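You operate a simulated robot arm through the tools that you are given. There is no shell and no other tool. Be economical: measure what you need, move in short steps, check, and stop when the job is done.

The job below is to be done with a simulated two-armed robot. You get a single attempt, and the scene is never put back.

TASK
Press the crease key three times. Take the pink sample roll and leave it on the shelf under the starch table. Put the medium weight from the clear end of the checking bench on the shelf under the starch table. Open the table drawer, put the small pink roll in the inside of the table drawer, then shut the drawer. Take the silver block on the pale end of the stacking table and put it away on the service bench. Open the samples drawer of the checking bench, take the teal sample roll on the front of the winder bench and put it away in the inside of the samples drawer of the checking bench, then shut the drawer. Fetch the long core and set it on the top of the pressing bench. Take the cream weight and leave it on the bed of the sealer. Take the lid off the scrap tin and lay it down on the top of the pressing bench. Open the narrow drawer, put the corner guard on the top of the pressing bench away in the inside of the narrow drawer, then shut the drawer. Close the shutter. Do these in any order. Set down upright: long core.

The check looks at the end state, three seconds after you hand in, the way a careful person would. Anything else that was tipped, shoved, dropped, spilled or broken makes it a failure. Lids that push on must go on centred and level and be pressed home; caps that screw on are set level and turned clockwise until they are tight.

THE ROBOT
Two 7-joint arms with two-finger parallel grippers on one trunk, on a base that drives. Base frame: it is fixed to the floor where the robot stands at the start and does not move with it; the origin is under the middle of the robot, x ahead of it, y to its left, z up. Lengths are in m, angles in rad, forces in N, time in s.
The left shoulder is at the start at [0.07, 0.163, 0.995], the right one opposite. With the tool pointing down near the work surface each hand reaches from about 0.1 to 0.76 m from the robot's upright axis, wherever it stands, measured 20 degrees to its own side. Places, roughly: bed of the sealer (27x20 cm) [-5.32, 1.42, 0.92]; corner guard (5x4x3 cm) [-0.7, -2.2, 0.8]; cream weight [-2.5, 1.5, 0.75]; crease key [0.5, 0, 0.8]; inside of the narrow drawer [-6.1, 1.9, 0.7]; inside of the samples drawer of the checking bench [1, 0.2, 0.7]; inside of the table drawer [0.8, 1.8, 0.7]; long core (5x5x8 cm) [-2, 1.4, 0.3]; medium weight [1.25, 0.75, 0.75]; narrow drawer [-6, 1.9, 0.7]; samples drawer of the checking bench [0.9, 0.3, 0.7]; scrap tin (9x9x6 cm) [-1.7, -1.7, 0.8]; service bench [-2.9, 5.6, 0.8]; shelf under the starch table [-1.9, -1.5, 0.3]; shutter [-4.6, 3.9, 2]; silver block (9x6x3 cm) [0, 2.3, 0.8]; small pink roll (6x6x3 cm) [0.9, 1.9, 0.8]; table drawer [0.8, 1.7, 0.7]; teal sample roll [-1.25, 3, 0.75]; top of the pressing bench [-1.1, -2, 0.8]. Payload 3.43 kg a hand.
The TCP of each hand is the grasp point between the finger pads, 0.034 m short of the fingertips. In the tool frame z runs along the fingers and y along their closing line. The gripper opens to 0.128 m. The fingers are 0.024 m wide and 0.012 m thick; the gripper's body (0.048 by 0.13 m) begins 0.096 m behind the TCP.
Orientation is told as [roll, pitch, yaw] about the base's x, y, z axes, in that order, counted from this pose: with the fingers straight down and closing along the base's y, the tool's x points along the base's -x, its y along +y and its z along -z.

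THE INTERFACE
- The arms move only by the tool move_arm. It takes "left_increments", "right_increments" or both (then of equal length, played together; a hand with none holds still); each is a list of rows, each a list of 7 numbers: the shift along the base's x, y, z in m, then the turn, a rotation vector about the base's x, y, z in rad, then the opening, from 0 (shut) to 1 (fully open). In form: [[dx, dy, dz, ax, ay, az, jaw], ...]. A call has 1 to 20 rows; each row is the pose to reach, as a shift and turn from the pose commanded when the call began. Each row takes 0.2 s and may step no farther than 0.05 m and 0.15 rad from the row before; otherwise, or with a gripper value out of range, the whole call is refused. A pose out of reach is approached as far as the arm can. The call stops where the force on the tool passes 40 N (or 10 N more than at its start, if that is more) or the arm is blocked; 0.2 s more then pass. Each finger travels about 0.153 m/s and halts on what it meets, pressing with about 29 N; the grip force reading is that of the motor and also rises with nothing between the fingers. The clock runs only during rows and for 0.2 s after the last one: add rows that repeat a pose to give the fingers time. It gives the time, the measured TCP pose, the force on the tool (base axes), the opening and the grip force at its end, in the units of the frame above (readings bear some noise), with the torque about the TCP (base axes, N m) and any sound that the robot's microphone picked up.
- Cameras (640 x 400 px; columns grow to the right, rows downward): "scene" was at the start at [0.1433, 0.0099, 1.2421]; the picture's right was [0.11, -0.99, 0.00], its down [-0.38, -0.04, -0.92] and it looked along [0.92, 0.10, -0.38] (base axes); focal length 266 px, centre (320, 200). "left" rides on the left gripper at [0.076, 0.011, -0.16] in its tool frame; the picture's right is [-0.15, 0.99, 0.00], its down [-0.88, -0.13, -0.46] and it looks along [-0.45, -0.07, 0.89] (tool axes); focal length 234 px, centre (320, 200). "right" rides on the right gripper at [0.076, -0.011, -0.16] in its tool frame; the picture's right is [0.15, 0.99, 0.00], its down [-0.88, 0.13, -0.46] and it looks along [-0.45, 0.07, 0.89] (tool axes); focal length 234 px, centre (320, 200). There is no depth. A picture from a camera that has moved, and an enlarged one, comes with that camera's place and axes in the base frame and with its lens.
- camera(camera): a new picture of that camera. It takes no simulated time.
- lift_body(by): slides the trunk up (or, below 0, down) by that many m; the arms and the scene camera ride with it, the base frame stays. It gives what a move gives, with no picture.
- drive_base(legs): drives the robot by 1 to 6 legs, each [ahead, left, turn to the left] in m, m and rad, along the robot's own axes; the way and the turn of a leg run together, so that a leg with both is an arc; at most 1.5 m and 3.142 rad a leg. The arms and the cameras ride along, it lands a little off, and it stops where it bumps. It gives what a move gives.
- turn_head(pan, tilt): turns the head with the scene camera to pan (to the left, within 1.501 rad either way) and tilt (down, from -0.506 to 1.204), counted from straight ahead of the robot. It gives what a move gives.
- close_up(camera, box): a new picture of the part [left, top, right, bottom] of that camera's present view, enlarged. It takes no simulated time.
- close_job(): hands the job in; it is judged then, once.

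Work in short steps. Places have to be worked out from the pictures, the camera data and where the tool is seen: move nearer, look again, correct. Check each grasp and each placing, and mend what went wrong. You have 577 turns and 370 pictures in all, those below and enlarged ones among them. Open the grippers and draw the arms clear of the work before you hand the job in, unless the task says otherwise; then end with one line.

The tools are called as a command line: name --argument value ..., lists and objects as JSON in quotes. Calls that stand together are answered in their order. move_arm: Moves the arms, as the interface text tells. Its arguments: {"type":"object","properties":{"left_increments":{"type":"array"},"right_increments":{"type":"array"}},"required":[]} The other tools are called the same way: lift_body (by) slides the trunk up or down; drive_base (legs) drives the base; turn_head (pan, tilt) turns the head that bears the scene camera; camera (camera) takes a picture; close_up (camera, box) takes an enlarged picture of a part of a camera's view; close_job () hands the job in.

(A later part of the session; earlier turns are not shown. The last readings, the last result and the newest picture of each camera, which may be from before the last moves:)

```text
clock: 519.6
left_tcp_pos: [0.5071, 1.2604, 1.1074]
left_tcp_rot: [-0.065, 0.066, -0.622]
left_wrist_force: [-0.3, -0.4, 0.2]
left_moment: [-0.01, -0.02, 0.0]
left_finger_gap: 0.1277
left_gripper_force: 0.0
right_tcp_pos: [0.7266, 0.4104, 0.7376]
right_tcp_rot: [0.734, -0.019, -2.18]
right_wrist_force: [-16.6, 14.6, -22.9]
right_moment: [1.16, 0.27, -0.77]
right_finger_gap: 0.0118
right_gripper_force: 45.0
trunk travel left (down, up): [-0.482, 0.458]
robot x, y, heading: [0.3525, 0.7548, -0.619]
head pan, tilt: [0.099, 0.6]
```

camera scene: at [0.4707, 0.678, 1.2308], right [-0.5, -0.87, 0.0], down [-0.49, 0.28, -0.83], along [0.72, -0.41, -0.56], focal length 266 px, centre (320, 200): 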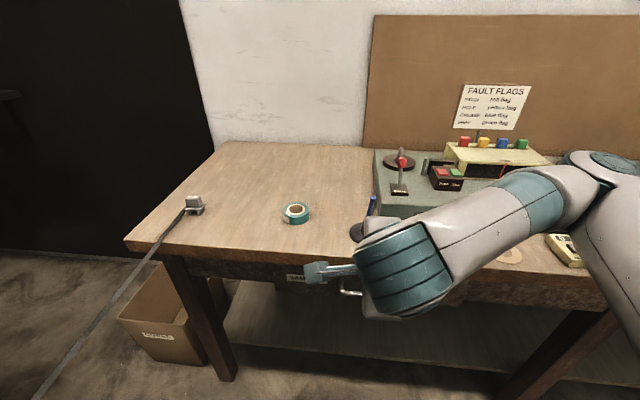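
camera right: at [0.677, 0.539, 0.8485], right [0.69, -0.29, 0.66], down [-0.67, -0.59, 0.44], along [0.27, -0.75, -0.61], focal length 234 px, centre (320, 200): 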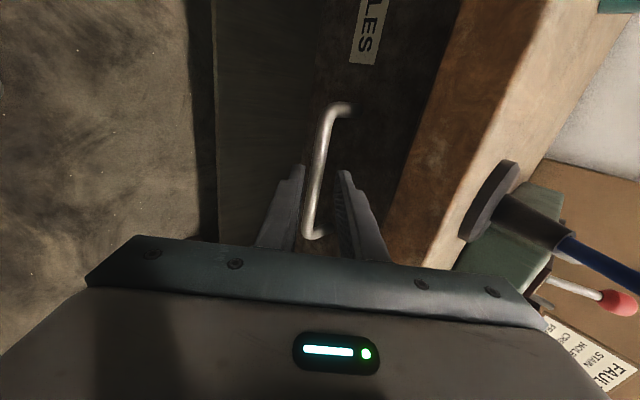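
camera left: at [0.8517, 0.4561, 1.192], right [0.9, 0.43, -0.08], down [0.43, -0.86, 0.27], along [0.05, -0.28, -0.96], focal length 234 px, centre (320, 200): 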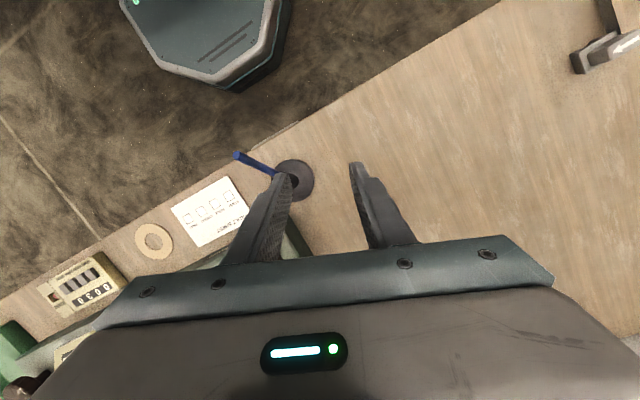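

Gripped. Pull by backing the base.

drive_base --legs '[[-0.1, 0, 0]]'

drive_base --legs '[[-0.1, 0, 0]]'

camera --camera "right"

camera --camera "scene"

```text
clock: 520.9
left_tcp_pos: [0.4245, 1.3181, 1.1076]
left_tcp_rot: [-0.063, 0.066, -0.621]
left_wrist_force: [0.0, -0.8, 0.5]
left_moment: [0.0, 0.02, 0.03]
left_finger_gap: 0.128
left_gripper_force: 0.0
right_tcp_pos: [0.6471, 0.4702, 0.7373]
right_tcp_rot: [0.733, -0.016, -2.183]
right_wrist_force: [0.2, 1.4, -3.8]
right_moment: [0.55, -0.25, -1.04]
right_finger_gap: 0.012
right_gripper_force: 44.3
trunk travel left (down, up): [-0.482, 0.458]
robot x, y, heading: [0.2694, 0.81, -0.617]
head pan, tilt: [0.099, 0.6]
stopped in leg 1: the force on the tool passed its limit at 43 N (the readings are from after the stop); the commanded pose is now the measured one
```

```text
clock: 522.1
left_tcp_pos: [0.3452, 1.3772, 1.1071]
left_tcp_rot: [-0.066, 0.066, -0.621]
left_wrist_force: [-0.4, 0.0, 0.6]
left_moment: [0.0, -0.03, -0.01]
left_finger_gap: 0.128
left_gripper_force: 0.0
right_tcp_pos: [0.5639, 0.5286, 0.7374]
right_tcp_rot: [0.735, -0.014, -2.181]
right_wrist_force: [6.5, 7.7, -10.4]
right_moment: [1.12, -0.65, -0.49]
right_finger_gap: 0.012
right_gripper_force: 45.1
trunk travel left (down, up): [-0.482, 0.458]
robot x, y, heading: [0.1886, 0.8676, -0.622]
head pan, tilt: [0.099, 0.6]
```

```text
107 pictures are left
camera right: at [0.5133, 0.6574, 0.8471], right [0.69, -0.29, 0.66], down [-0.67, -0.6, 0.44], along [0.27, -0.75, -0.61], focal length 234 px, centre (320, 200)
```

right: 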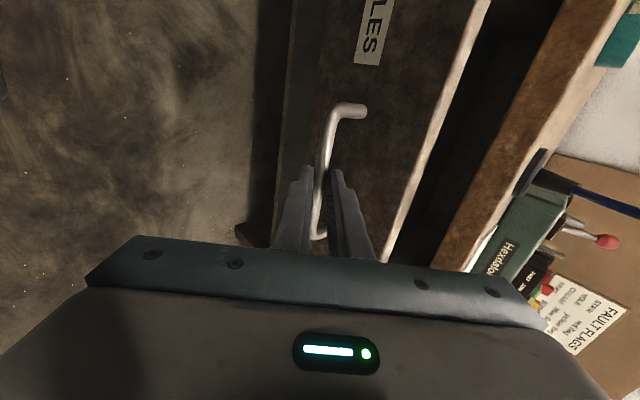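

```text
106 pictures are left
camera scene: at [0.308, 0.7959, 1.2307], right [-0.5, -0.87, 0.0], down [-0.49, 0.28, -0.83], along [0.72, -0.41, -0.56], focal length 266 px, centre (320, 200)
```

scene: 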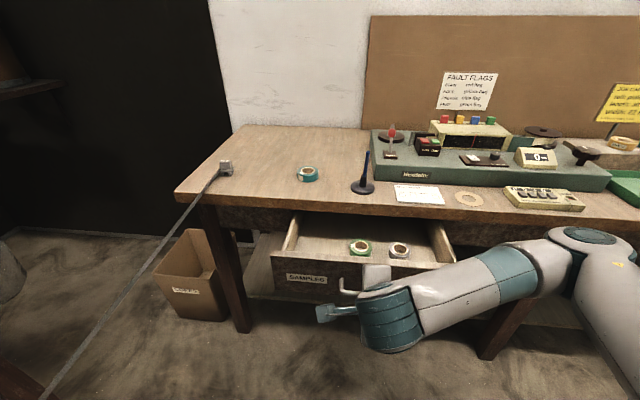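

Drawer open, with two rolls inside; its left part is free. Release the handle and withdraw up.

move_arm --right_increments '[[0, 0, 0, 0, 0, 0, 0.2], [0, 0, 0, 0, 0, 0, 0.2], [-0.013, 0.0095, 0.02, 0, 0, 0, 0.2], [-0.025, 0.018, 0.042, 0, 0, 0, 0.2], [-0.028, 0.02, 0.085, 0, 0, 0, 0.3], [-0.025, 0.018, 0.13, 0.08, 0.113, 0, 0.5], [-0.02, 0.015, 0.17, 0.16, 0.227, 0, 0.7], [-0.01, 0.01, 0.21, 0.25, 0.34, 0, 0.72], [0, 0, 0.25, 0.33, 0.454, 0, 0.72], [0.01, -0.01, 0.29, 0.4095, 0.5677, 0, 0.72]]'

camera --camera "scene"

```text
clock: 524.3
left_tcp_pos: [0.3439, 1.3777, 1.107]
left_tcp_rot: [-0.063, 0.065, -0.622]
left_wrist_force: [-0.5, 0.0, 0.2]
left_moment: [-0.03, 0.0, -0.03]
left_finger_gap: 0.1281
left_gripper_force: 0.0
right_tcp_pos: [0.5754, 0.5178, 1.027]
right_tcp_rot: [0.032, -0.001, -2.172]
right_wrist_force: [-1.5, -0.3, 0.4]
right_moment: [-0.01, 0.01, 0.03]
right_finger_gap: 0.092
right_gripper_force: 0.1
right hand out of reach, approached as far as the arm can: row 4, 5
trunk travel left (down, up): [-0.482, 0.458]
robot x, y, heading: [0.1911, 0.8687, -0.624]
head pan, tilt: [0.099, 0.6]
```

```text
105 pictures are left
camera scene: at [0.3074, 0.7958, 1.2307], right [-0.5, -0.87, 0.0], down [-0.49, 0.28, -0.83], along [0.72, -0.41, -0.56], focal length 266 px, centre (320, 200)
```

scene: 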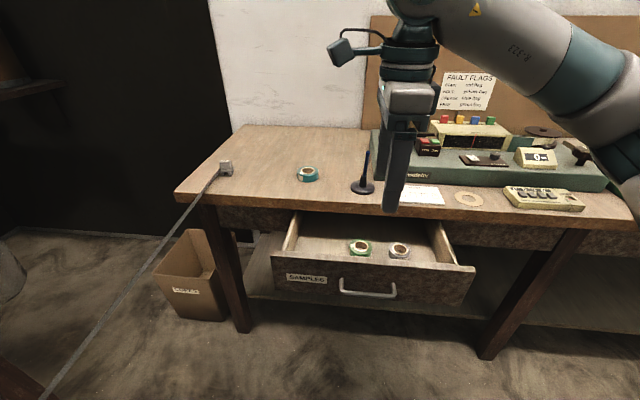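

Now shift the base forward/left so that both the teal roll and the drawer are in reach, and turn the right tool back.

drive_base --legs '[[0.15, 0.1, 0]]'

move_arm --right_increments '[[0.01, 0, 0.01, 0, 0, 0.14, 0.72], [0.02, 0, 0.02, 0, 0, 0.28, 0.72], [0.03, 0, 0.03, 0, 0, 0.42, 0.72], [0.045, -0.005, 0.03, 0, 0, 0.56, 0.72], [0.06, -0.01, 0.03, 0, 0, 0.7, 0.72], [0.08, -0.015, 0.03, 0, 0, 0.84, 0.72], [0.1, -0.02, 0.03, 0, 0, 0.98, 0.72], [0.12, -0.03, 0.03, 0, 0, 1.12, 0.72], [0.14, -0.04, 0.03, 0, 0, 1.26, 0.72], [0.16, -0.05, 0.02, 0, 0, 1.4, 0.72], [0.18, -0.06, 0.02, 0, 0, 1.54, 0.72]]'

camera --camera "right"

camera --camera "scene"

```text
clock: 525.8
left_tcp_pos: [0.5243, 1.3688, 1.1077]
left_tcp_rot: [-0.066, 0.065, -0.621]
left_wrist_force: [0.0, 0.1, -0.3]
left_moment: [-0.03, 0.04, 0.0]
left_finger_gap: 0.128
left_gripper_force: 0.1
right_tcp_pos: [0.7566, 0.5112, 1.0248]
right_tcp_rot: [0.033, -0.002, -2.174]
right_wrist_force: [0.1, 0.2, 0.0]
right_moment: [0.01, 0.04, 0.0]
right_finger_gap: 0.0919
right_gripper_force: 0.1
trunk travel left (down, up): [-0.482, 0.458]
robot x, y, heading: [0.3731, 0.8634, -0.626]
head pan, tilt: [0.099, 0.6]
```

```text
clock: 528.2
left_tcp_pos: [0.5254, 1.3709, 1.1071]
left_tcp_rot: [-0.065, 0.066, -0.622]
left_wrist_force: [-0.6, 0.7, -0.4]
left_moment: [-0.01, 0.02, -0.04]
left_finger_gap: 0.1281
left_gripper_force: 0.0
right_tcp_pos: [0.9372, 0.4501, 1.044]
right_tcp_rot: [0.031, -0.001, -0.635]
right_wrist_force: [0.9, -0.1, 0.1]
right_moment: [-0.01, -0.01, 0.0]
right_finger_gap: 0.0924
right_gripper_force: 0.0
trunk travel left (down, up): [-0.482, 0.458]
robot x, y, heading: [0.3692, 0.8614, -0.62]
head pan, tilt: [0.099, 0.6]
```

```text
104 pictures are left
camera right: at [0.864, 0.483, 1.2049], right [0.47, 0.88, 0.03], down [0.78, -0.43, 0.46], along [0.42, -0.19, -0.89], focal length 234 px, centre (320, 200)
```

right: 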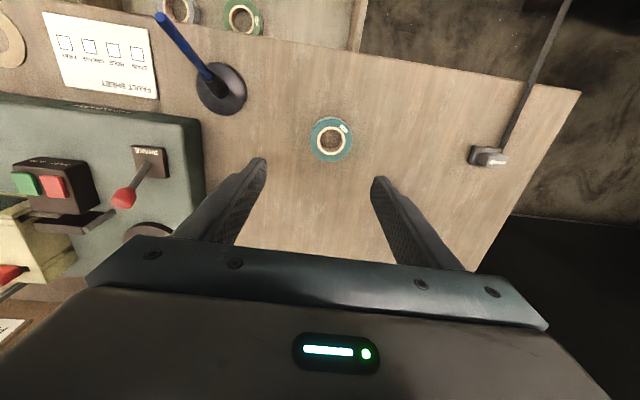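

```text
103 pictures are left
camera scene: at [0.4889, 0.7886, 1.2306], right [-0.5, -0.87, 0.0], down [-0.49, 0.28, -0.82], along [0.72, -0.41, -0.57], focal length 266 px, centre (320, 200)
```

scene: 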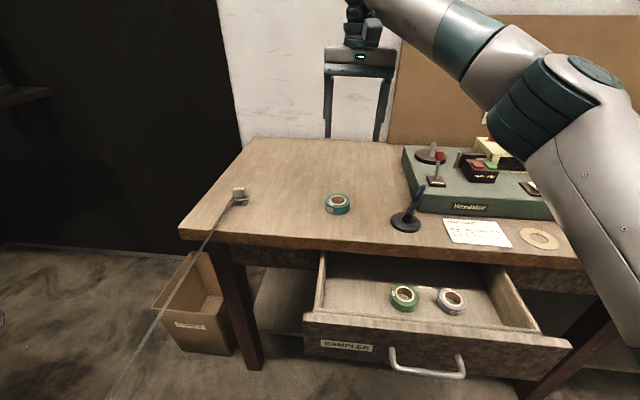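

Teal at about (0.944, 0.474). Descend, grip, and lift slowly.

move_arm --right_increments '[[0.007, 0.024, -0.03, 0, 0, 0, 0.72], [0.007, 0.024, -0.075, 0, 0, 0, 0.72], [0.007, 0.024, -0.12, 0, 0, 0, 0.72], [0.007, 0.024, -0.155, 0, 0, 0, 0.72], [0.007, 0.024, -0.172, 0, 0, 0, 0.72], [0.007, 0.024, -0.18, 0, 0, 0, 0.72], [0.007, 0.024, -0.183, 0, 0, 0, 0.72]]'

camera --camera "right"

```text
clock: 529.8
left_tcp_pos: [0.524, 1.3684, 1.1073]
left_tcp_rot: [-0.065, 0.065, -0.622]
left_wrist_force: [0.1, 0.5, -0.5]
left_moment: [-0.01, 0.02, 0.07]
left_finger_gap: 0.1279
left_gripper_force: 0.0
right_tcp_pos: [0.9434, 0.4759, 0.8611]
right_tcp_rot: [0.033, 0.0, -0.636]
right_wrist_force: [0.8, 0.4, -0.4]
right_moment: [0.04, 0.01, -0.07]
right_finger_gap: 0.0923
right_gripper_force: 0.0
trunk travel left (down, up): [-0.482, 0.458]
robot x, y, heading: [0.3692, 0.8599, -0.617]
head pan, tilt: [0.099, 0.6]
```

```text
102 pictures are left
camera right: at [0.8703, 0.5061, 1.022], right [0.47, 0.88, 0.03], down [0.78, -0.43, 0.46], along [0.42, -0.19, -0.89], focal length 234 px, centre (320, 200)
```

right: 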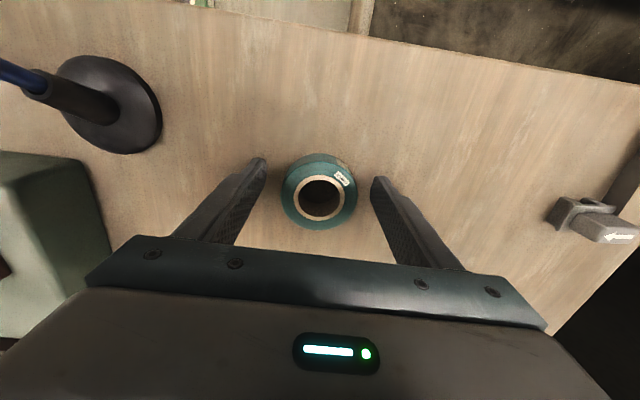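

move_arm --right_increments '[[0, 0, -0.001, 0, 0, 0, 0.55], [0, 0, -0.001, 0, 0, 0, 0.3], [0, 0, -0.001, 0, 0, 0, 0], [0, 0, -0.001, 0, 0, 0, 0], [0, 0, 0.003, 0, 0, 0, 0], [0, 0, 0.008, 0, 0, 0, 0], [0, 0, 0.015, 0, 0, 0, 0], [0, 0, 0.025, 0, 0, 0, 0], [0, 0, 0.04, 0, 0, 0, 0]]'

camera --camera "right"

```text
clock: 531.8
left_tcp_pos: [0.5244, 1.3698, 1.1077]
left_tcp_rot: [-0.063, 0.066, -0.623]
left_wrist_force: [-0.9, 0.4, 0.6]
left_moment: [-0.03, 0.03, 0.01]
left_finger_gap: 0.1282
left_gripper_force: 0.1
right_tcp_pos: [0.9413, 0.4756, 0.9029]
right_tcp_rot: [0.032, -0.005, -0.635]
right_wrist_force: [0.3, 0.1, -0.1]
right_moment: [-0.03, -0.02, 0.01]
right_finger_gap: 0.0646
right_gripper_force: 29.1
trunk travel left (down, up): [-0.482, 0.458]
robot x, y, heading: [0.3718, 0.8602, -0.619]
head pan, tilt: [0.099, 0.6]
```

```text
101 pictures are left
camera right: at [0.8701, 0.507, 1.0629], right [0.47, 0.88, 0.03], down [0.78, -0.43, 0.46], along [0.42, -0.19, -0.89], focal length 234 px, centre (320, 200)
```

right: 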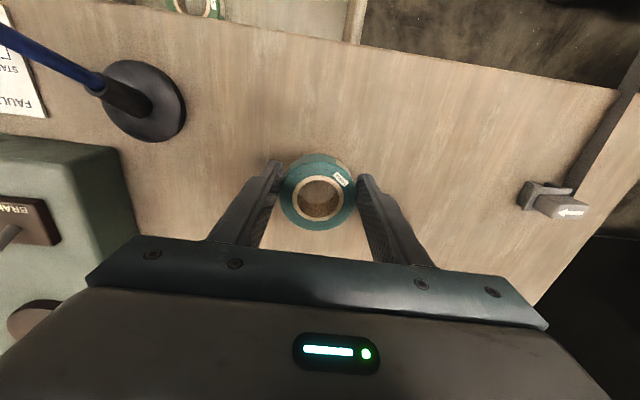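

Held. Move over the drawer's free left part at about (0.769, 0.534).

move_arm --right_increments '[[0, 0, 0.04, 0, 0, 0, 0], [-0.02, 0.007, 0.075, 0, 0, 0, 0], [-0.06, 0.02, 0.085, 0, 0, 0, 0], [-0.1, 0.034, 0.085, 0, 0, 0, 0], [-0.14, 0.048, 0.08, 0, 0, 0, 0], [-0.172, 0.058, 0.06, 0, 0, 0, 0], [-0.172, 0.058, 0.02, 0, 0, 0, 0], [-0.172, 0.058, -0.02, 0, 0, 0, 0]]'

camera --camera "right"

camera --camera "scene"

```text
clock: 533.6
left_tcp_pos: [0.5242, 1.3691, 1.1071]
left_tcp_rot: [-0.066, 0.066, -0.623]
left_wrist_force: [1.6, 0.0, 0.4]
left_moment: [0.0, 0.0, 0.01]
left_finger_gap: 0.1282
left_gripper_force: 0.1
right_tcp_pos: [0.7695, 0.5319, 0.8822]
right_tcp_rot: [0.034, -0.002, -0.633]
right_wrist_force: [0.4, -1.2, -0.2]
right_moment: [0.01, 0.0, 0.01]
right_finger_gap: 0.0646
right_gripper_force: 29.0
trunk travel left (down, up): [-0.482, 0.458]
robot x, y, heading: [0.3702, 0.8654, -0.617]
head pan, tilt: [0.099, 0.6]
```

```text
100 pictures are left
camera right: at [0.6979, 0.5629, 1.0427], right [0.47, 0.88, 0.03], down [0.78, -0.43, 0.46], along [0.42, -0.19, -0.89], focal length 234 px, centre (320, 200)
```

right: 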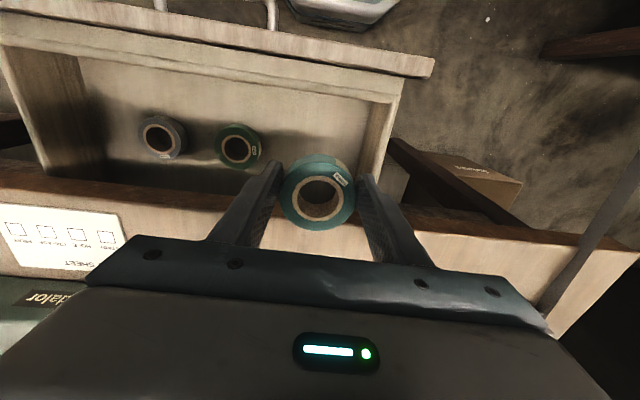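

```text
99 pictures are left
camera scene: at [0.4883, 0.7873, 1.2307], right [-0.5, -0.87, 0.0], down [-0.49, 0.28, -0.82], along [0.72, -0.41, -0.57], focal length 266 px, centre (320, 200)
```

scene: 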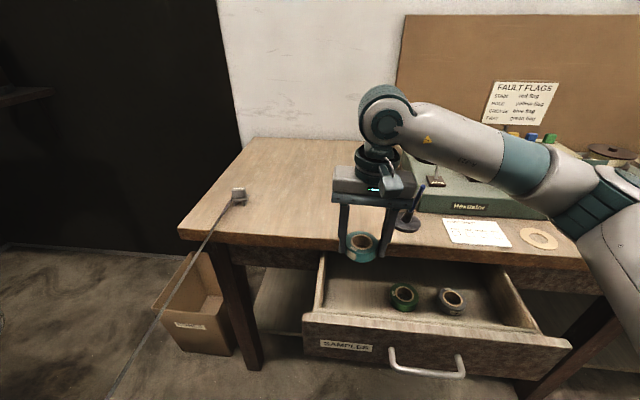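

Directly below is free floor. Descend into the drawer.

move_arm --right_increments '[[0, 0, -0.04, 0, 0, 0, 0], [0, 0, -0.08, 0, 0, 0, 0], [0, 0, -0.105, 0, 0, 0, 0], [0, 0, -0.12, 0, 0, 0, 0], [0, 0, -0.128, 0, 0, 0, 0], [0, 0, -0.134, 0, 0, 0, 0], [0, 0, -0.14, 0, 0, 0, 0], [0, 0, -0.146, 0, 0, 0, 0]]'

camera --camera "right"

```text
clock: 535.4
left_tcp_pos: [0.5239, 1.3694, 1.1078]
left_tcp_rot: [-0.065, 0.068, -0.621]
left_wrist_force: [-0.2, 0.6, 0.5]
left_moment: [0.01, 0.0, 0.0]
left_finger_gap: 0.128
left_gripper_force: 0.1
right_tcp_pos: [0.7704, 0.5337, 0.7356]
right_tcp_rot: [0.034, -0.002, -0.634]
right_wrist_force: [0.3, -0.2, -0.2]
right_moment: [0.0, 0.03, -0.01]
right_finger_gap: 0.0642
right_gripper_force: 29.2
trunk travel left (down, up): [-0.482, 0.458]
robot x, y, heading: [0.3685, 0.864, -0.619]
head pan, tilt: [0.099, 0.6]
```

```text
98 pictures are left
camera right: at [0.6978, 0.5643, 0.8965], right [0.47, 0.88, 0.03], down [0.78, -0.43, 0.46], along [0.42, -0.19, -0.89], focal length 234 px, centre (320, 200)
```

right: 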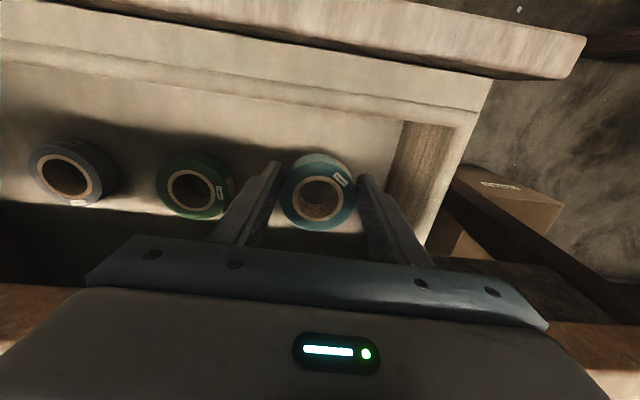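

Almost at the floor, clear of the green roll and the side wall. Continue to contact.

move_arm --right_increments '[[0, 0, -0.005, 0, 0, 0, 0], [0, 0, -0.01, 0, 0, 0, 0], [0, 0, -0.014, 0, 0, 0, 0], [0, 0, -0.018, 0, 0, 0, 0], [0, 0, -0.022, 0, 0, 0, 0]]'

```text
clock: 536.6
left_tcp_pos: [0.5237, 1.3695, 1.1082]
left_tcp_rot: [-0.065, 0.065, -0.62]
left_wrist_force: [0.1, -0.8, 0.3]
left_moment: [0.01, 0.0, 0.02]
left_finger_gap: 0.1283
left_gripper_force: 0.0
right_tcp_pos: [0.7716, 0.5325, 0.7136]
right_tcp_rot: [0.033, -0.002, -0.634]
right_wrist_force: [0.3, 0.2, -0.3]
right_moment: [-0.02, 0.01, 0.0]
right_finger_gap: 0.0643
right_gripper_force: 28.4
trunk travel left (down, up): [-0.482, 0.458]
robot x, y, heading: [0.3637, 0.8601, -0.62]
head pan, tilt: [0.099, 0.6]
```

move_arm --right_increments '[[0, 0, -0.004, 0, 0, 0, 0], [0, 0, -0.008, 0, 0, 0, 0], [0, 0, -0.012, 0, 0, 0, 0], [0, 0, -0.016, 0, 0, 0, 0], [0, 0, -0.02, 0, 0, 0, 0]]'

camera --camera "right"

```text
clock: 537.5
left_tcp_pos: [0.5236, 1.3695, 1.1085]
left_tcp_rot: [-0.066, 0.065, -0.622]
left_wrist_force: [0.1, -0.1, -0.3]
left_moment: [0.01, 0.07, -0.03]
left_finger_gap: 0.128
left_gripper_force: 0.1
right_tcp_pos: [0.7714, 0.5319, 0.7076]
right_tcp_rot: [0.037, -0.012, -0.636]
right_wrist_force: [-2.5, -2.2, 21.2]
right_moment: [-0.47, 0.42, 0.02]
right_finger_gap: 0.0646
right_gripper_force: 28.6
trunk travel left (down, up): [-0.482, 0.458]
robot x, y, heading: [0.368, 0.8599, -0.623]
head pan, tilt: [0.099, 0.6]
stopped in row 4 (right hand): the force on the tool passed its limit at 44 N (the readings are from after the stop); the commanded pose is now the measured one
```

```text
97 pictures are left
camera right: at [0.6984, 0.563, 0.8661], right [0.47, 0.88, 0.04], down [0.77, -0.43, 0.47], along [0.43, -0.19, -0.88], focal length 234 px, centre (320, 200)
```

right: 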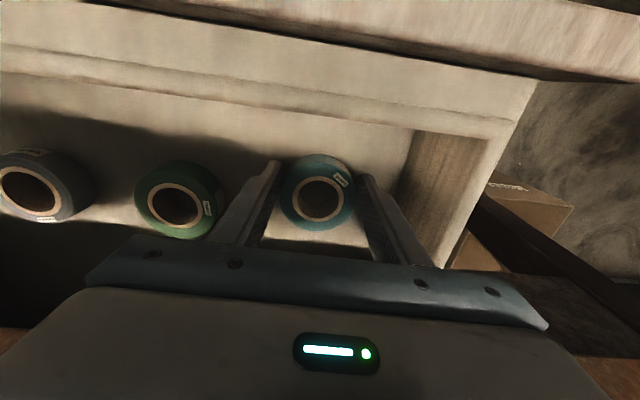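

Contact with the drawer floor. Open slightly and rise straight up.

move_arm --right_increments '[[0, 0, 0.001, 0, 0, 0, 0.56], [0, 0, 0.001, 0, 0, 0, 0.6], [0, 0, 0.001, 0, 0, 0, 0.6], [0, 0, 0.02, 0, 0, 0, 0.6], [0, 0, 0.06, 0, 0, 0, 0.6], [0, 0, 0.105, 0, 0, 0, 0.6], [0, 0, 0.15, 0, 0, 0, 0.6], [0, 0, 0.195, 0, 0, 0, 0.6], [0, 0, 0.24, 0, 0, 0, 0.4], [0, 0, 0.28, 0, 0, 0, 0.2]]'

camera --camera "scene"

```text
clock: 539.7
left_tcp_pos: [0.5243, 1.3697, 1.1067]
left_tcp_rot: [-0.064, 0.067, -0.622]
left_wrist_force: [-0.3, 0.2, 0.4]
left_moment: [-0.03, -0.02, 0.06]
left_finger_gap: 0.1279
left_gripper_force: 0.0
right_tcp_pos: [0.7706, 0.5326, 0.984]
right_tcp_rot: [0.036, -0.009, -0.635]
right_wrist_force: [-0.1, 0.9, 0.8]
right_moment: [-0.02, -0.03, -0.02]
right_finger_gap: 0.0257
right_gripper_force: 0.1
trunk travel left (down, up): [-0.482, 0.458]
robot x, y, heading: [0.369, 0.8594, -0.619]
head pan, tilt: [0.099, 0.6]
```

```text
96 pictures are left
camera scene: at [0.4879, 0.7884, 1.2307], right [-0.5, -0.87, 0.0], down [-0.49, 0.28, -0.83], along [0.72, -0.41, -0.56], focal length 266 px, centre (320, 200)
```

scene: 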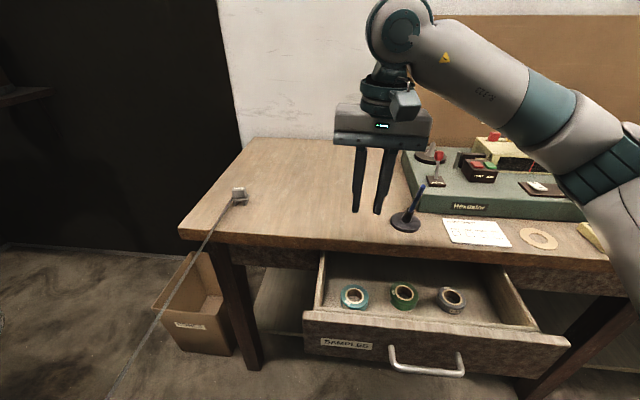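

The teal roll is in the drawer. I back the base and bring the closed right fingers in front of the panel centre.

drive_base --legs '[[-0.22, 0, 0]]'

move_arm --right_increments '[[-0.01, -0.03, -0.02, 0, 0, 0, 0], [-0.02, -0.06, -0.04, 0, 0, 0, 0], [-0.03, -0.09, -0.07, 0, 0, 0, 0], [-0.038, -0.126, -0.1, 0, 0, 0, 0], [-0.038, -0.126, -0.14, 0, 0, 0, 0], [-0.038, -0.126, -0.175, 0, 0, 0, 0], [-0.038, -0.126, -0.19, 0, 0, 0, 0]]'

camera --camera "scene"

camera --camera "right"

```text
clock: 541.4
left_tcp_pos: [0.3482, 1.4947, 1.1076]
left_tcp_rot: [-0.065, 0.067, -0.621]
left_wrist_force: [0.2, 0.2, 0.6]
left_moment: [-0.01, -0.04, 0.01]
left_finger_gap: 0.128
left_gripper_force: 0.1
right_tcp_pos: [0.5933, 0.6587, 0.9836]
right_tcp_rot: [0.035, -0.008, -0.635]
right_wrist_force: [0.5, 0.7, -0.4]
right_moment: [0.0, -0.01, -0.02]
right_finger_gap: 0.0255
right_gripper_force: 0.1
trunk travel left (down, up): [-0.482, 0.458]
robot x, y, heading: [0.1926, 0.9867, -0.617]
head pan, tilt: [0.099, 0.6]
```

```text
clock: 543.0
left_tcp_pos: [0.3481, 1.4943, 1.1077]
left_tcp_rot: [-0.064, 0.066, -0.622]
left_wrist_force: [0.4, -0.2, -0.9]
left_moment: [-0.04, 0.0, -0.01]
left_finger_gap: 0.1279
left_gripper_force: 0.1
right_tcp_pos: [0.5568, 0.5311, 0.7934]
right_tcp_rot: [0.038, -0.008, -0.634]
right_wrist_force: [0.1, -0.4, -0.5]
right_moment: [0.01, 0.01, -0.01]
right_finger_gap: 0.0002
right_gripper_force: 29.1
trunk travel left (down, up): [-0.482, 0.458]
robot x, y, heading: [0.1957, 0.9843, -0.619]
head pan, tilt: [0.099, 0.6]
```

```text
95 pictures are left
camera scene: at [0.3117, 0.914, 1.2307], right [-0.5, -0.87, 0.0], down [-0.49, 0.28, -0.82], along [0.72, -0.41, -0.57], focal length 266 px, centre (320, 200)
```

scene: 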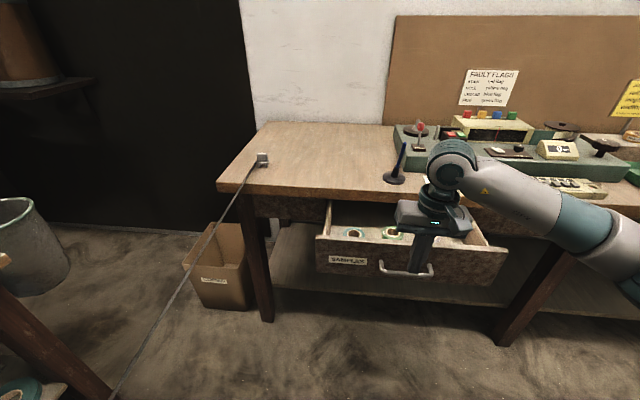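

```text
94 pictures are left
camera right: at [0.4831, 0.5627, 0.952], right [0.47, 0.88, 0.03], down [0.77, -0.43, 0.47], along [0.43, -0.19, -0.88], focal length 234 px, centre (320, 200)
```

right: 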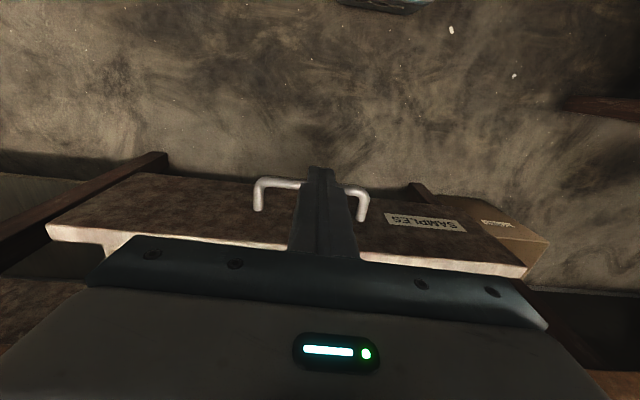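

Push the drawer by driving forward in steps.

drive_base --legs '[[0.12, 0, 0]]'

drive_base --legs '[[0.1, 0, 0]]'

camera --camera "scene"

```text
clock: 544.2
left_tcp_pos: [0.446, 1.4244, 1.1079]
left_tcp_rot: [-0.065, 0.067, -0.62]
left_wrist_force: [0.8, -0.3, 0.5]
left_moment: [0.05, 0.07, -0.02]
left_finger_gap: 0.1278
left_gripper_force: 0.1
right_tcp_pos: [0.6542, 0.4619, 0.7922]
right_tcp_rot: [0.038, -0.005, -0.634]
right_wrist_force: [0.2, -0.7, 0.0]
right_moment: [-0.02, 0.0, 0.0]
right_finger_gap: 0.0001
right_gripper_force: 29.1
trunk travel left (down, up): [-0.482, 0.458]
robot x, y, heading: [0.2858, 0.919, -0.621]
head pan, tilt: [0.099, 0.6]
```

```text
clock: 545.4
left_tcp_pos: [0.5275, 1.3676, 1.108]
left_tcp_rot: [-0.063, 0.068, -0.62]
left_wrist_force: [0.9, -0.1, 0.6]
left_moment: [0.03, 0.04, 0.03]
left_finger_gap: 0.1278
left_gripper_force: 0.1
right_tcp_pos: [0.7364, 0.4036, 0.7938]
right_tcp_rot: [0.038, -0.007, -0.635]
right_wrist_force: [0.8, -0.2, -0.1]
right_moment: [-0.02, 0.02, 0.01]
right_finger_gap: 0.0
right_gripper_force: 28.9
trunk travel left (down, up): [-0.482, 0.458]
robot x, y, heading: [0.372, 0.858, -0.624]
head pan, tilt: [0.099, 0.6]
```

```text
93 pictures are left
camera scene: at [0.4916, 0.7858, 1.2305], right [-0.5, -0.87, 0.0], down [-0.49, 0.28, -0.82], along [0.72, -0.41, -0.57], focal length 266 px, centre (320, 200)
```

scene: 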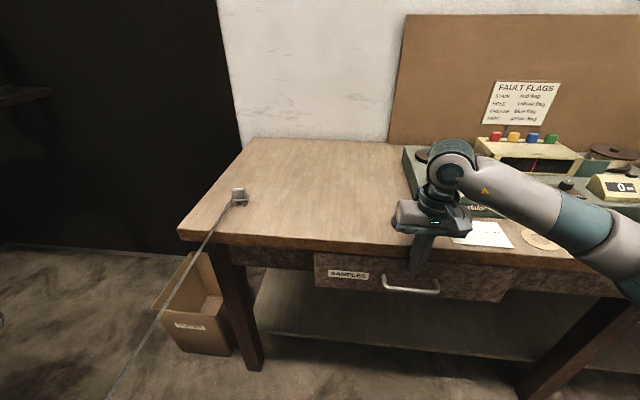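

Almost closed; finish by pushing with the arm, gently.

move_arm --right_increments '[[0.008, -0.0058, 0, 0, 0, 0, 0], [0.016, -0.0117, 0, 0, 0, 0, 0], [0.022, -0.016, 0, 0, 0, 0, 0], [0.026, -0.019, 0, 0, 0, 0, 0], [0.03, -0.0215, 0, 0, 0, 0, 0]]'

camera --camera "scene"

camera --camera "right"

```text
clock: 545.9
left_tcp_pos: [0.5258, 1.37, 1.1087]
left_tcp_rot: [-0.064, 0.064, -0.622]
left_wrist_force: [1.2, 0.0, 0.0]
left_moment: [0.02, 0.06, -0.02]
left_finger_gap: 0.1284
left_gripper_force: 0.0
right_tcp_pos: [0.7381, 0.4019, 0.7919]
right_tcp_rot: [0.034, 0.004, -0.626]
right_wrist_force: [-19.3, 11.6, 10.4]
right_moment: [-0.48, -0.6, -0.25]
right_finger_gap: 0.0
right_gripper_force: 28.9
trunk travel left (down, up): [-0.482, 0.458]
robot x, y, heading: [0.3724, 0.8613, -0.624]
head pan, tilt: [0.099, 0.6]
stopped in row 2 (right hand): the force on the tool passed its limit at 52 N (the readings are from after the stop); the commanded pose is now the measured one
```

```text
92 pictures are left
camera scene: at [0.488, 0.7881, 1.2313], right [-0.5, -0.87, 0.0], down [-0.49, 0.28, -0.83], along [0.72, -0.41, -0.56], focal length 266 px, centre (320, 200)
```

scene: 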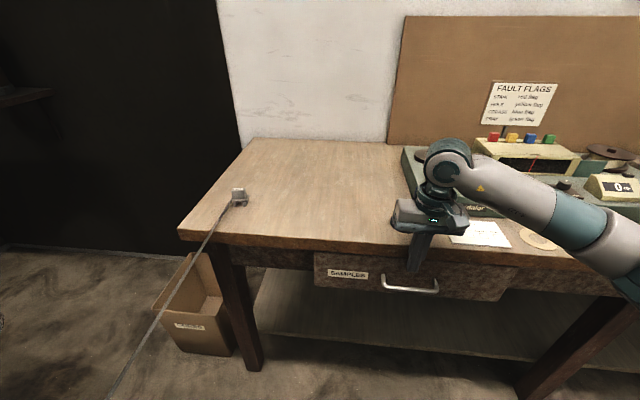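

```text
91 pictures are left
camera right: at [0.6673, 0.4316, 0.9524], right [0.46, 0.89, 0.03], down [0.78, -0.42, 0.45], along [0.42, -0.18, -0.89], focal length 234 px, centre (320, 200)
```

right: 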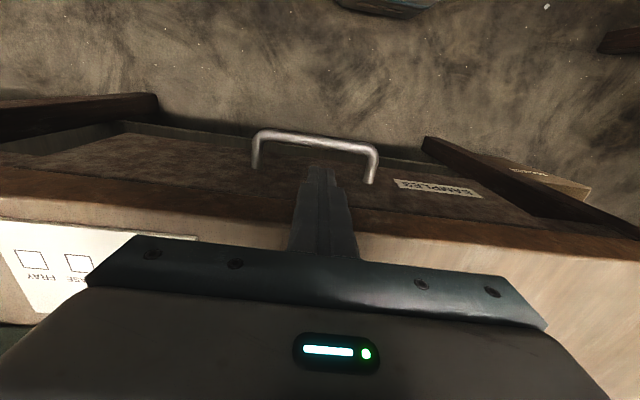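

The fingers are against the bench edge; the drawer is still ~2–3 cm open. I back off, lower, and push on the handle bar instead.

move_arm --right_increments '[[-0.016, 0.0117, 0.01, 0, 0, 0, 0], [-0.04, 0.029, 0.01, 0, 0, 0, 0], [-0.06, 0.0435, 0.01, 0, 0, 0, 0], [-0.06, 0.0435, -0.02, 0, 0, 0, 0], [-0.06, 0.0435, -0.048, 0, 0, 0, 0]]'

camera --camera "right"

```text
clock: 547.1
left_tcp_pos: [0.5258, 1.3674, 1.1077]
left_tcp_rot: [-0.064, 0.065, -0.621]
left_wrist_force: [-0.6, -0.5, -0.8]
left_moment: [0.01, 0.0, 0.01]
left_finger_gap: 0.1278
left_gripper_force: 0.1
right_tcp_pos: [0.6804, 0.4442, 0.7428]
right_tcp_rot: [0.035, 0.006, -0.627]
right_wrist_force: [0.0, 0.7, -0.4]
right_moment: [-0.02, 0.01, -0.02]
right_finger_gap: 0.0
right_gripper_force: 28.9
trunk travel left (down, up): [-0.482, 0.458]
robot x, y, heading: [0.3752, 0.8582, -0.618]
head pan, tilt: [0.099, 0.6]
```

```text
90 pictures are left
camera right: at [0.6093, 0.4739, 0.9022], right [0.46, 0.89, 0.03], down [0.78, -0.43, 0.46], along [0.42, -0.18, -0.89], focal length 234 px, centre (320, 200)
```

right: 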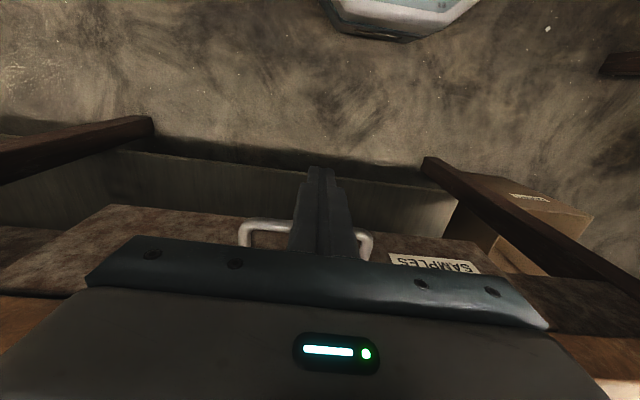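

move_arm --right_increments '[[0.012, -0.0088, 0, 0, 0, 0, 0], [0.024, -0.0175, 0, 0, 0, 0, 0], [0.032, -0.0234, 0, 0, 0, 0, 0], [0.04, -0.0292, 0, 0, 0, 0, 0], [0.046, -0.0333, 0, 0, 0, 0, 0], [0.052, -0.0376, 0, 0, 0, 0, 0]]'

camera --camera "right"

close_up --camera "scene" --box '[230, 200, 530, 330]'

```text
clock: 548.5
left_tcp_pos: [0.5227, 1.3708, 1.1069]
left_tcp_rot: [-0.065, 0.062, -0.621]
left_wrist_force: [-0.2, -0.3, 0.0]
left_moment: [-0.01, 0.04, -0.04]
left_finger_gap: 0.1279
left_gripper_force: 0.2
right_tcp_pos: [0.7283, 0.4097, 0.743]
right_tcp_rot: [0.033, 0.01, -0.623]
right_wrist_force: [-34.7, 22.6, 1.6]
right_moment: [0.91, 0.71, 0.04]
right_finger_gap: 0.0
right_gripper_force: 29.3
trunk travel left (down, up): [-0.482, 0.458]
robot x, y, heading: [0.368, 0.8609, -0.621]
head pan, tilt: [0.099, 0.6]
```

```text
89 pictures are left
camera right: at [0.657, 0.439, 0.9028], right [0.46, 0.89, 0.03], down [0.79, -0.42, 0.45], along [0.41, -0.18, -0.89], focal length 234 px, centre (320, 200)
```

right: 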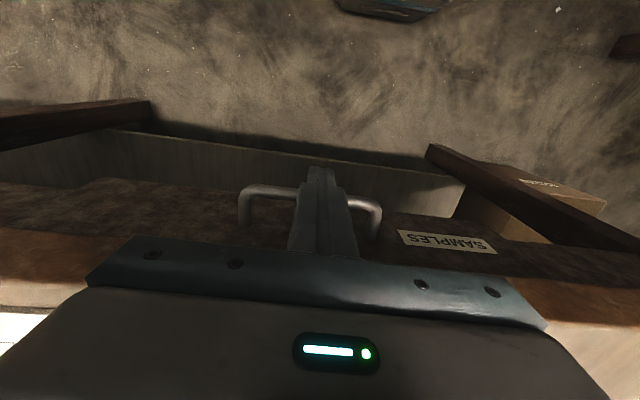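

```text
2.13 times, centred on (380, 265) of scene
camera zoom: at [0.4856, 0.7892, 1.2311], right [-0.5, -0.87, 0.0], down [-0.49, 0.28, -0.83], along [0.72, -0.41, -0.56], focal length 566 px, centre (192, 61)
```

zoom: 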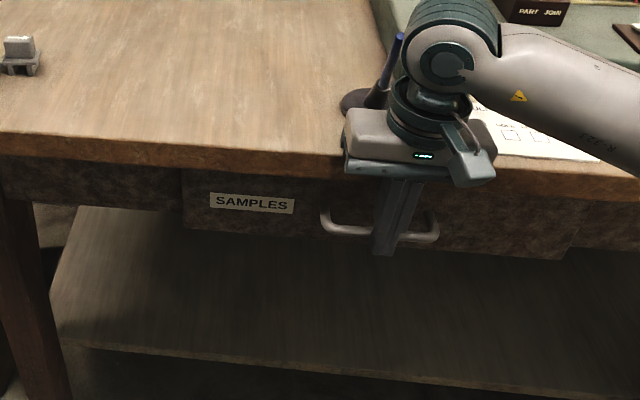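

The resistance comes exactly at the closed position; the drawer is shut. Retreat the right hand.

move_arm --right_increments '[[-0.02, 0.0146, 0, 0, 0, 0, 0], [-0.05, 0.036, 0.005, 0, 0, 0, 0.2], [-0.065, 0.047, 0.04, 0, 0, 0, 0.4], [-0.07, 0.05, 0.085, 0, 0, 0, 0.7], [-0.08, 0.05, 0.13, 0, 0, 0, 1], [-0.1, 0.05, 0.17, 0, 0, 0, 1], [-0.13, 0.05, 0.21, 0, 0, 0, 1], [-0.16, 0.04, 0.25, 0, 0, 0, 1], [-0.19, 0.02, 0.28, 0, 0, 0, 1], [-0.22, 0, 0.31, 0, 0, 0, 1], [-0.25, -0.03, 0.335, 0, 0, 0, 1]]'

turn_head --pan 1.3 --tilt 0.4

camera --camera "scene"

```text
refused: row 8 steps farther than a row can; nothing moved
```

```text
clock: 549.9
left_tcp_pos: [0.5221, 1.3699, 1.1069]
left_tcp_rot: [-0.064, 0.064, -0.62]
left_wrist_force: [-0.1, 0.5, 0.5]
left_moment: [-0.02, 0.03, -0.02]
left_finger_gap: 0.1279
left_gripper_force: 0.0
right_tcp_pos: [0.7285, 0.4096, 0.742]
right_tcp_rot: [0.033, 0.016, -0.623]
right_wrist_force: [-49.6, 29.7, -13.1]
right_moment: [0.78, 1.55, 0.03]
right_finger_gap: 0.0
right_gripper_force: 29.1
trunk travel left (down, up): [-0.482, 0.458]
robot x, y, heading: [0.3729, 0.8619, -0.617]
head pan, tilt: [1.3, 0.4]
```

```text
87 pictures are left
camera scene: at [0.481, 0.8909, 1.2492], right [0.63, -0.78, 0.0], down [-0.3, -0.25, -0.92], along [0.72, 0.58, -0.39], focal length 266 px, centre (320, 200)
```

scene: 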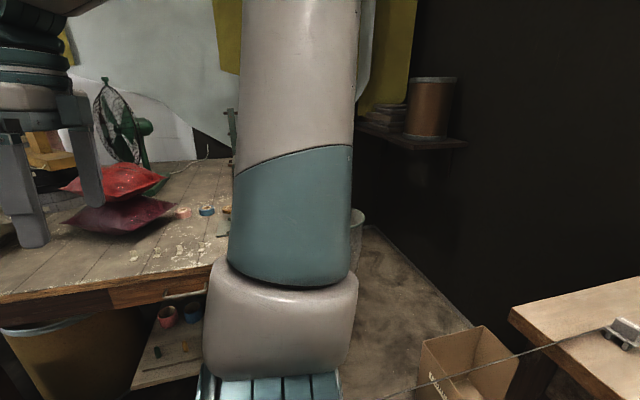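

move_arm --right_increments '[[-0.02, 0.0146, 0, 0, 0, 0, 0], [-0.05, 0.036, 0.005, 0, 0, 0, 0.2], [-0.065, 0.047, 0.04, 0, 0, 0, 0.4], [-0.07, 0.05, 0.085, 0, 0, 0, 0.7], [-0.08, 0.05, 0.13, 0, 0, 0, 1], [-0.1, 0.05, 0.17, 0, 0, 0, 1], [-0.12, 0.05, 0.205, 0, 0, 0, 1], [-0.145, 0.045, 0.24, 0, 0, 0, 1], [-0.17, 0.035, 0.27, 0, 0, 0, 1], [-0.2, 0.02, 0.3, 0, 0, 0, 1], [-0.23, 0, 0.325, 0, 0, 0, 1]]'

```text
clock: 552.3
left_tcp_pos: [0.5236, 1.3674, 1.1081]
left_tcp_rot: [-0.065, 0.064, -0.619]
left_wrist_force: [0.0, 0.1, 0.4]
left_moment: [0.01, -0.05, -0.03]
left_finger_gap: 0.1278
left_gripper_force: 0.0
right_tcp_pos: [0.5024, 0.407, 1.0676]
right_tcp_rot: [0.034, 0.003, -0.628]
right_wrist_force: [-0.9, -0.6, 0.2]
right_moment: [0.01, -0.03, 0.01]
right_finger_gap: 0.1281
right_gripper_force: 0.1
trunk travel left (down, up): [-0.482, 0.458]
robot x, y, heading: [0.3685, 0.8597, -0.62]
head pan, tilt: [1.3, 0.4]
```

Samples drawer is done. Next the table drawer across the strap: I turn to face that table, staying south of the strap, and look.

drive_base --legs '[[0, 0, 1.566], [0.03, 0.19, 0]]'

turn_head --pan -0.1 --tilt 0.55

camera --camera "scene"

```text
clock: 557.7
left_tcp_pos: [-0.2766, 1.1437, 1.1073]
left_tcp_rot: [-0.065, 0.066, 0.957]
left_wrist_force: [0.1, -0.1, -0.5]
left_moment: [0.0, -0.02, -0.02]
left_finger_gap: 0.1279
left_gripper_force: 0.1
right_tcp_pos: [0.6853, 1.1273, 1.0661]
right_tcp_rot: [0.033, 0.004, 0.951]
right_wrist_force: [0.0, 0.2, 0.0]
right_moment: [-0.01, -0.05, 0.02]
right_finger_gap: 0.1277
right_gripper_force: 0.1
trunk travel left (down, up): [-0.482, 0.458]
robot x, y, heading: [0.235, 0.9917, 0.954]
head pan, tilt: [1.3, 0.4]
```

```text
clock: 559.2
left_tcp_pos: [-0.2749, 1.1445, 1.1078]
left_tcp_rot: [-0.063, 0.068, 0.956]
left_wrist_force: [0.2, 0.0, -0.5]
left_moment: [-0.02, 0.03, -0.01]
left_finger_gap: 0.1278
left_gripper_force: 0.1
right_tcp_pos: [0.6874, 1.1273, 1.0658]
right_tcp_rot: [0.034, 0.005, 0.949]
right_wrist_force: [-0.7, 0.4, 0.7]
right_moment: [-0.03, 0.03, 0.0]
right_finger_gap: 0.128
right_gripper_force: 0.0
trunk travel left (down, up): [-0.482, 0.458]
robot x, y, heading: [0.2317, 0.9927, 0.953]
head pan, tilt: [-0.099, 0.55]
```

```text
86 pictures are left
camera scene: at [0.3224, 1.1014, 1.2352], right [0.76, -0.65, 0.0], down [-0.34, -0.4, -0.85], along [0.56, 0.65, -0.52], focal length 266 px, centre (320, 200)
```

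scene: 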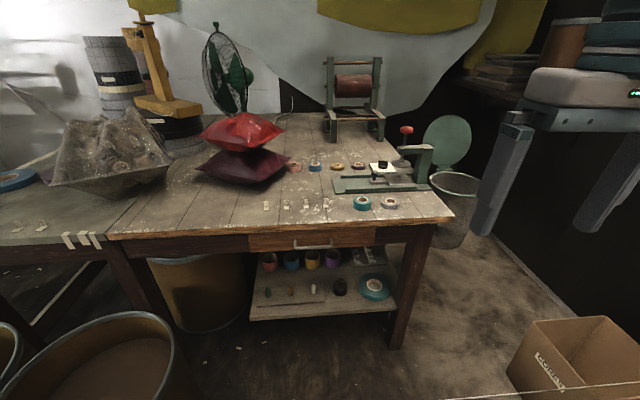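

Zoom on the table top and the drawer handle.

close_up --camera "scene" --box '[230, 140, 430, 260]'

turn_head --pan 0.8 --tilt 0.5

camera --camera "scene"

```text
3.20 times, centred on (330, 200) of scene
camera zoom: at [0.3224, 1.1014, 1.2352], right [0.76, -0.65, 0.0], down [-0.34, -0.4, -0.85], along [0.56, 0.65, -0.52], focal length 850 px, centre (288, 200)
```

zoom: 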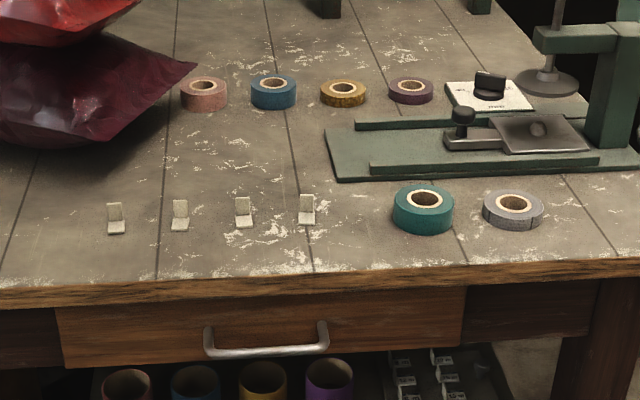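

```text
clock: 560.4
left_tcp_pos: [-0.2748, 1.1448, 1.1084]
left_tcp_rot: [-0.063, 0.067, 0.957]
left_wrist_force: [-0.4, 0.1, 0.0]
left_moment: [0.0, -0.01, 0.01]
left_finger_gap: 0.1279
left_gripper_force: 0.1
right_tcp_pos: [0.6863, 1.1269, 1.0657]
right_tcp_rot: [0.032, 0.006, 0.949]
right_wrist_force: [0.7, 0.0, -0.6]
right_moment: [-0.02, 0.01, -0.02]
right_finger_gap: 0.1283
right_gripper_force: 0.0
trunk travel left (down, up): [-0.482, 0.458]
robot x, y, heading: [0.2336, 0.9919, 0.956]
head pan, tilt: [0.799, 0.499]
```

```text
84 pictures are left
camera scene: at [0.2471, 1.1228, 1.2398], right [0.98, 0.18, 0.0], down [0.09, -0.47, -0.88], along [-0.16, 0.86, -0.48], focal length 266 px, centre (320, 200)
```

scene: 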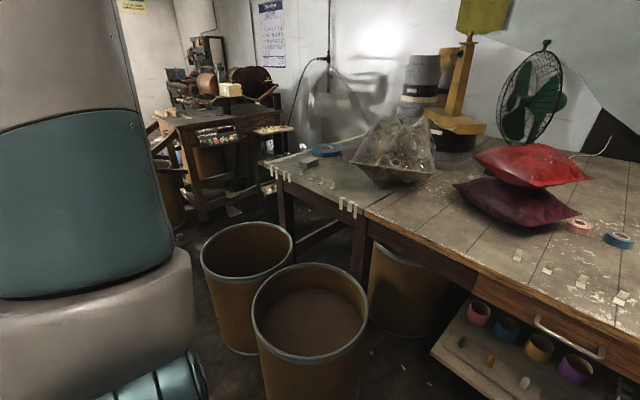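

The small pink roll is at about (0.860, 1.871), next to a red bag; the drawer handle at (0.699, 1.563, 0.717). I drive closer, with the base passing under the strap's height, and check for a bump.

drive_base --legs '[[0.13, 0.02, -0.01]]'

turn_head --pan -0.5 --tilt 1.0

camera --camera "scene"

```text
clock: 561.7
left_tcp_pos: [-0.2135, 1.2677, 1.1082]
left_tcp_rot: [-0.063, 0.066, 0.945]
left_wrist_force: [0.1, -0.1, -0.8]
left_moment: [-0.04, 0.02, 0.0]
left_finger_gap: 0.1279
left_gripper_force: 0.1
right_tcp_pos: [0.7465, 1.2413, 1.0655]
right_tcp_rot: [0.034, 0.005, 0.938]
right_wrist_force: [-0.6, 0.2, 0.0]
right_moment: [-0.02, -0.01, 0.01]
right_finger_gap: 0.1283
right_gripper_force: 0.0
trunk travel left (down, up): [-0.482, 0.458]
robot x, y, heading: [0.2938, 1.109, 0.949]
head pan, tilt: [0.799, 0.499]
```

```text
clock: 563.1
left_tcp_pos: [-0.214, 1.2668, 1.1077]
left_tcp_rot: [-0.065, 0.067, 0.947]
left_wrist_force: [-0.8, 0.4, -0.4]
left_moment: [0.04, 0.02, 0.02]
left_finger_gap: 0.1279
left_gripper_force: 0.0
right_tcp_pos: [0.7462, 1.2402, 1.0656]
right_tcp_rot: [0.033, 0.006, 0.939]
right_wrist_force: [0.2, -0.1, 0.3]
right_moment: [0.03, 0.0, 0.02]
right_finger_gap: 0.128
right_gripper_force: 0.0
trunk travel left (down, up): [-0.482, 0.458]
robot x, y, heading: [0.2898, 1.1096, 0.945]
head pan, tilt: [-0.499, 1.0]
```

```text
83 pictures are left
camera scene: at [0.3859, 1.1804, 1.1987], right [0.43, -0.9, 0.0], down [-0.76, -0.36, -0.54], along [0.49, 0.23, -0.84], focal length 266 px, centre (320, 200)
```

scene: 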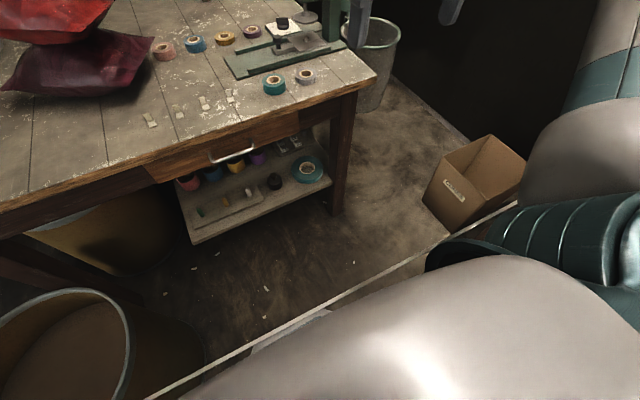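

The strap is undisturbed (it passes 17 cm in front of the trunk, above the base). Now turn the right tool and move it above the handle.

move_arm --right_increments '[[-0.008, 0.025, 0, 0, 0, -0.14, 0.8], [-0.016, 0.05, 0, 0, 0, -0.28, 0.6], [-0.024, 0.074, 0, 0, 0, -0.42, 0.4], [-0.031, 0.098, 0, 0, 0, -0.56, 0.35], [-0.039, 0.123, 0, 0, 0, -0.7, 0.35], [-0.047, 0.147, 0, 0, 0, -0.84, 0.35], [-0.055, 0.172, 0, 0, 0, -0.98, 0.35], [-0.063, 0.196, 0, 0, 0, -1.12, 0.35], [-0.07, 0.221, 0, 0, 0, -1.26, 0.35], [-0.078, 0.245, -0.01, 0, 0, -1.4, 0.35], [-0.086, 0.27, -0.02, 0, 0, -1.545, 0.35]]'

camera --camera "right"

```text
clock: 565.5
left_tcp_pos: [-0.2143, 1.2673, 1.1069]
left_tcp_rot: [-0.066, 0.067, 0.945]
left_wrist_force: [0.2, 0.7, 0.2]
left_moment: [-0.02, -0.02, -0.03]
left_finger_gap: 0.1279
left_gripper_force: 0.0
right_tcp_pos: [0.6607, 1.5115, 1.0456]
right_tcp_rot: [0.033, 0.003, -0.61]
right_wrist_force: [1.1, 0.1, 0.5]
right_moment: [-0.01, -0.04, -0.02]
right_finger_gap: 0.0445
right_gripper_force: 0.1
trunk travel left (down, up): [-0.482, 0.458]
robot x, y, heading: [0.2916, 1.1116, 0.943]
head pan, tilt: [-0.499, 1.0]
```

```text
82 pictures are left
camera right: at [0.588, 1.5392, 1.2058], right [0.45, 0.89, 0.03], down [0.79, -0.41, 0.46], along [0.42, -0.18, -0.89], focal length 234 px, centre (320, 200)
```

right: 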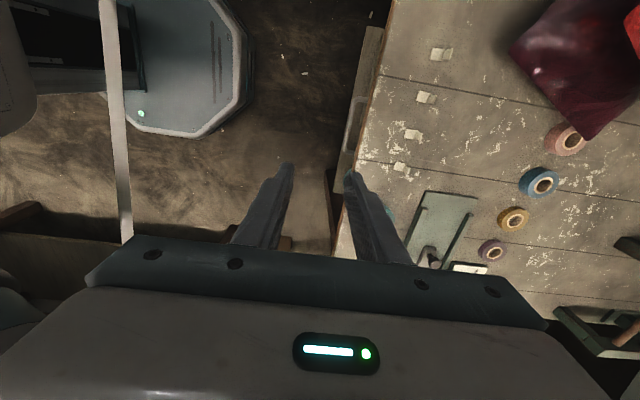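

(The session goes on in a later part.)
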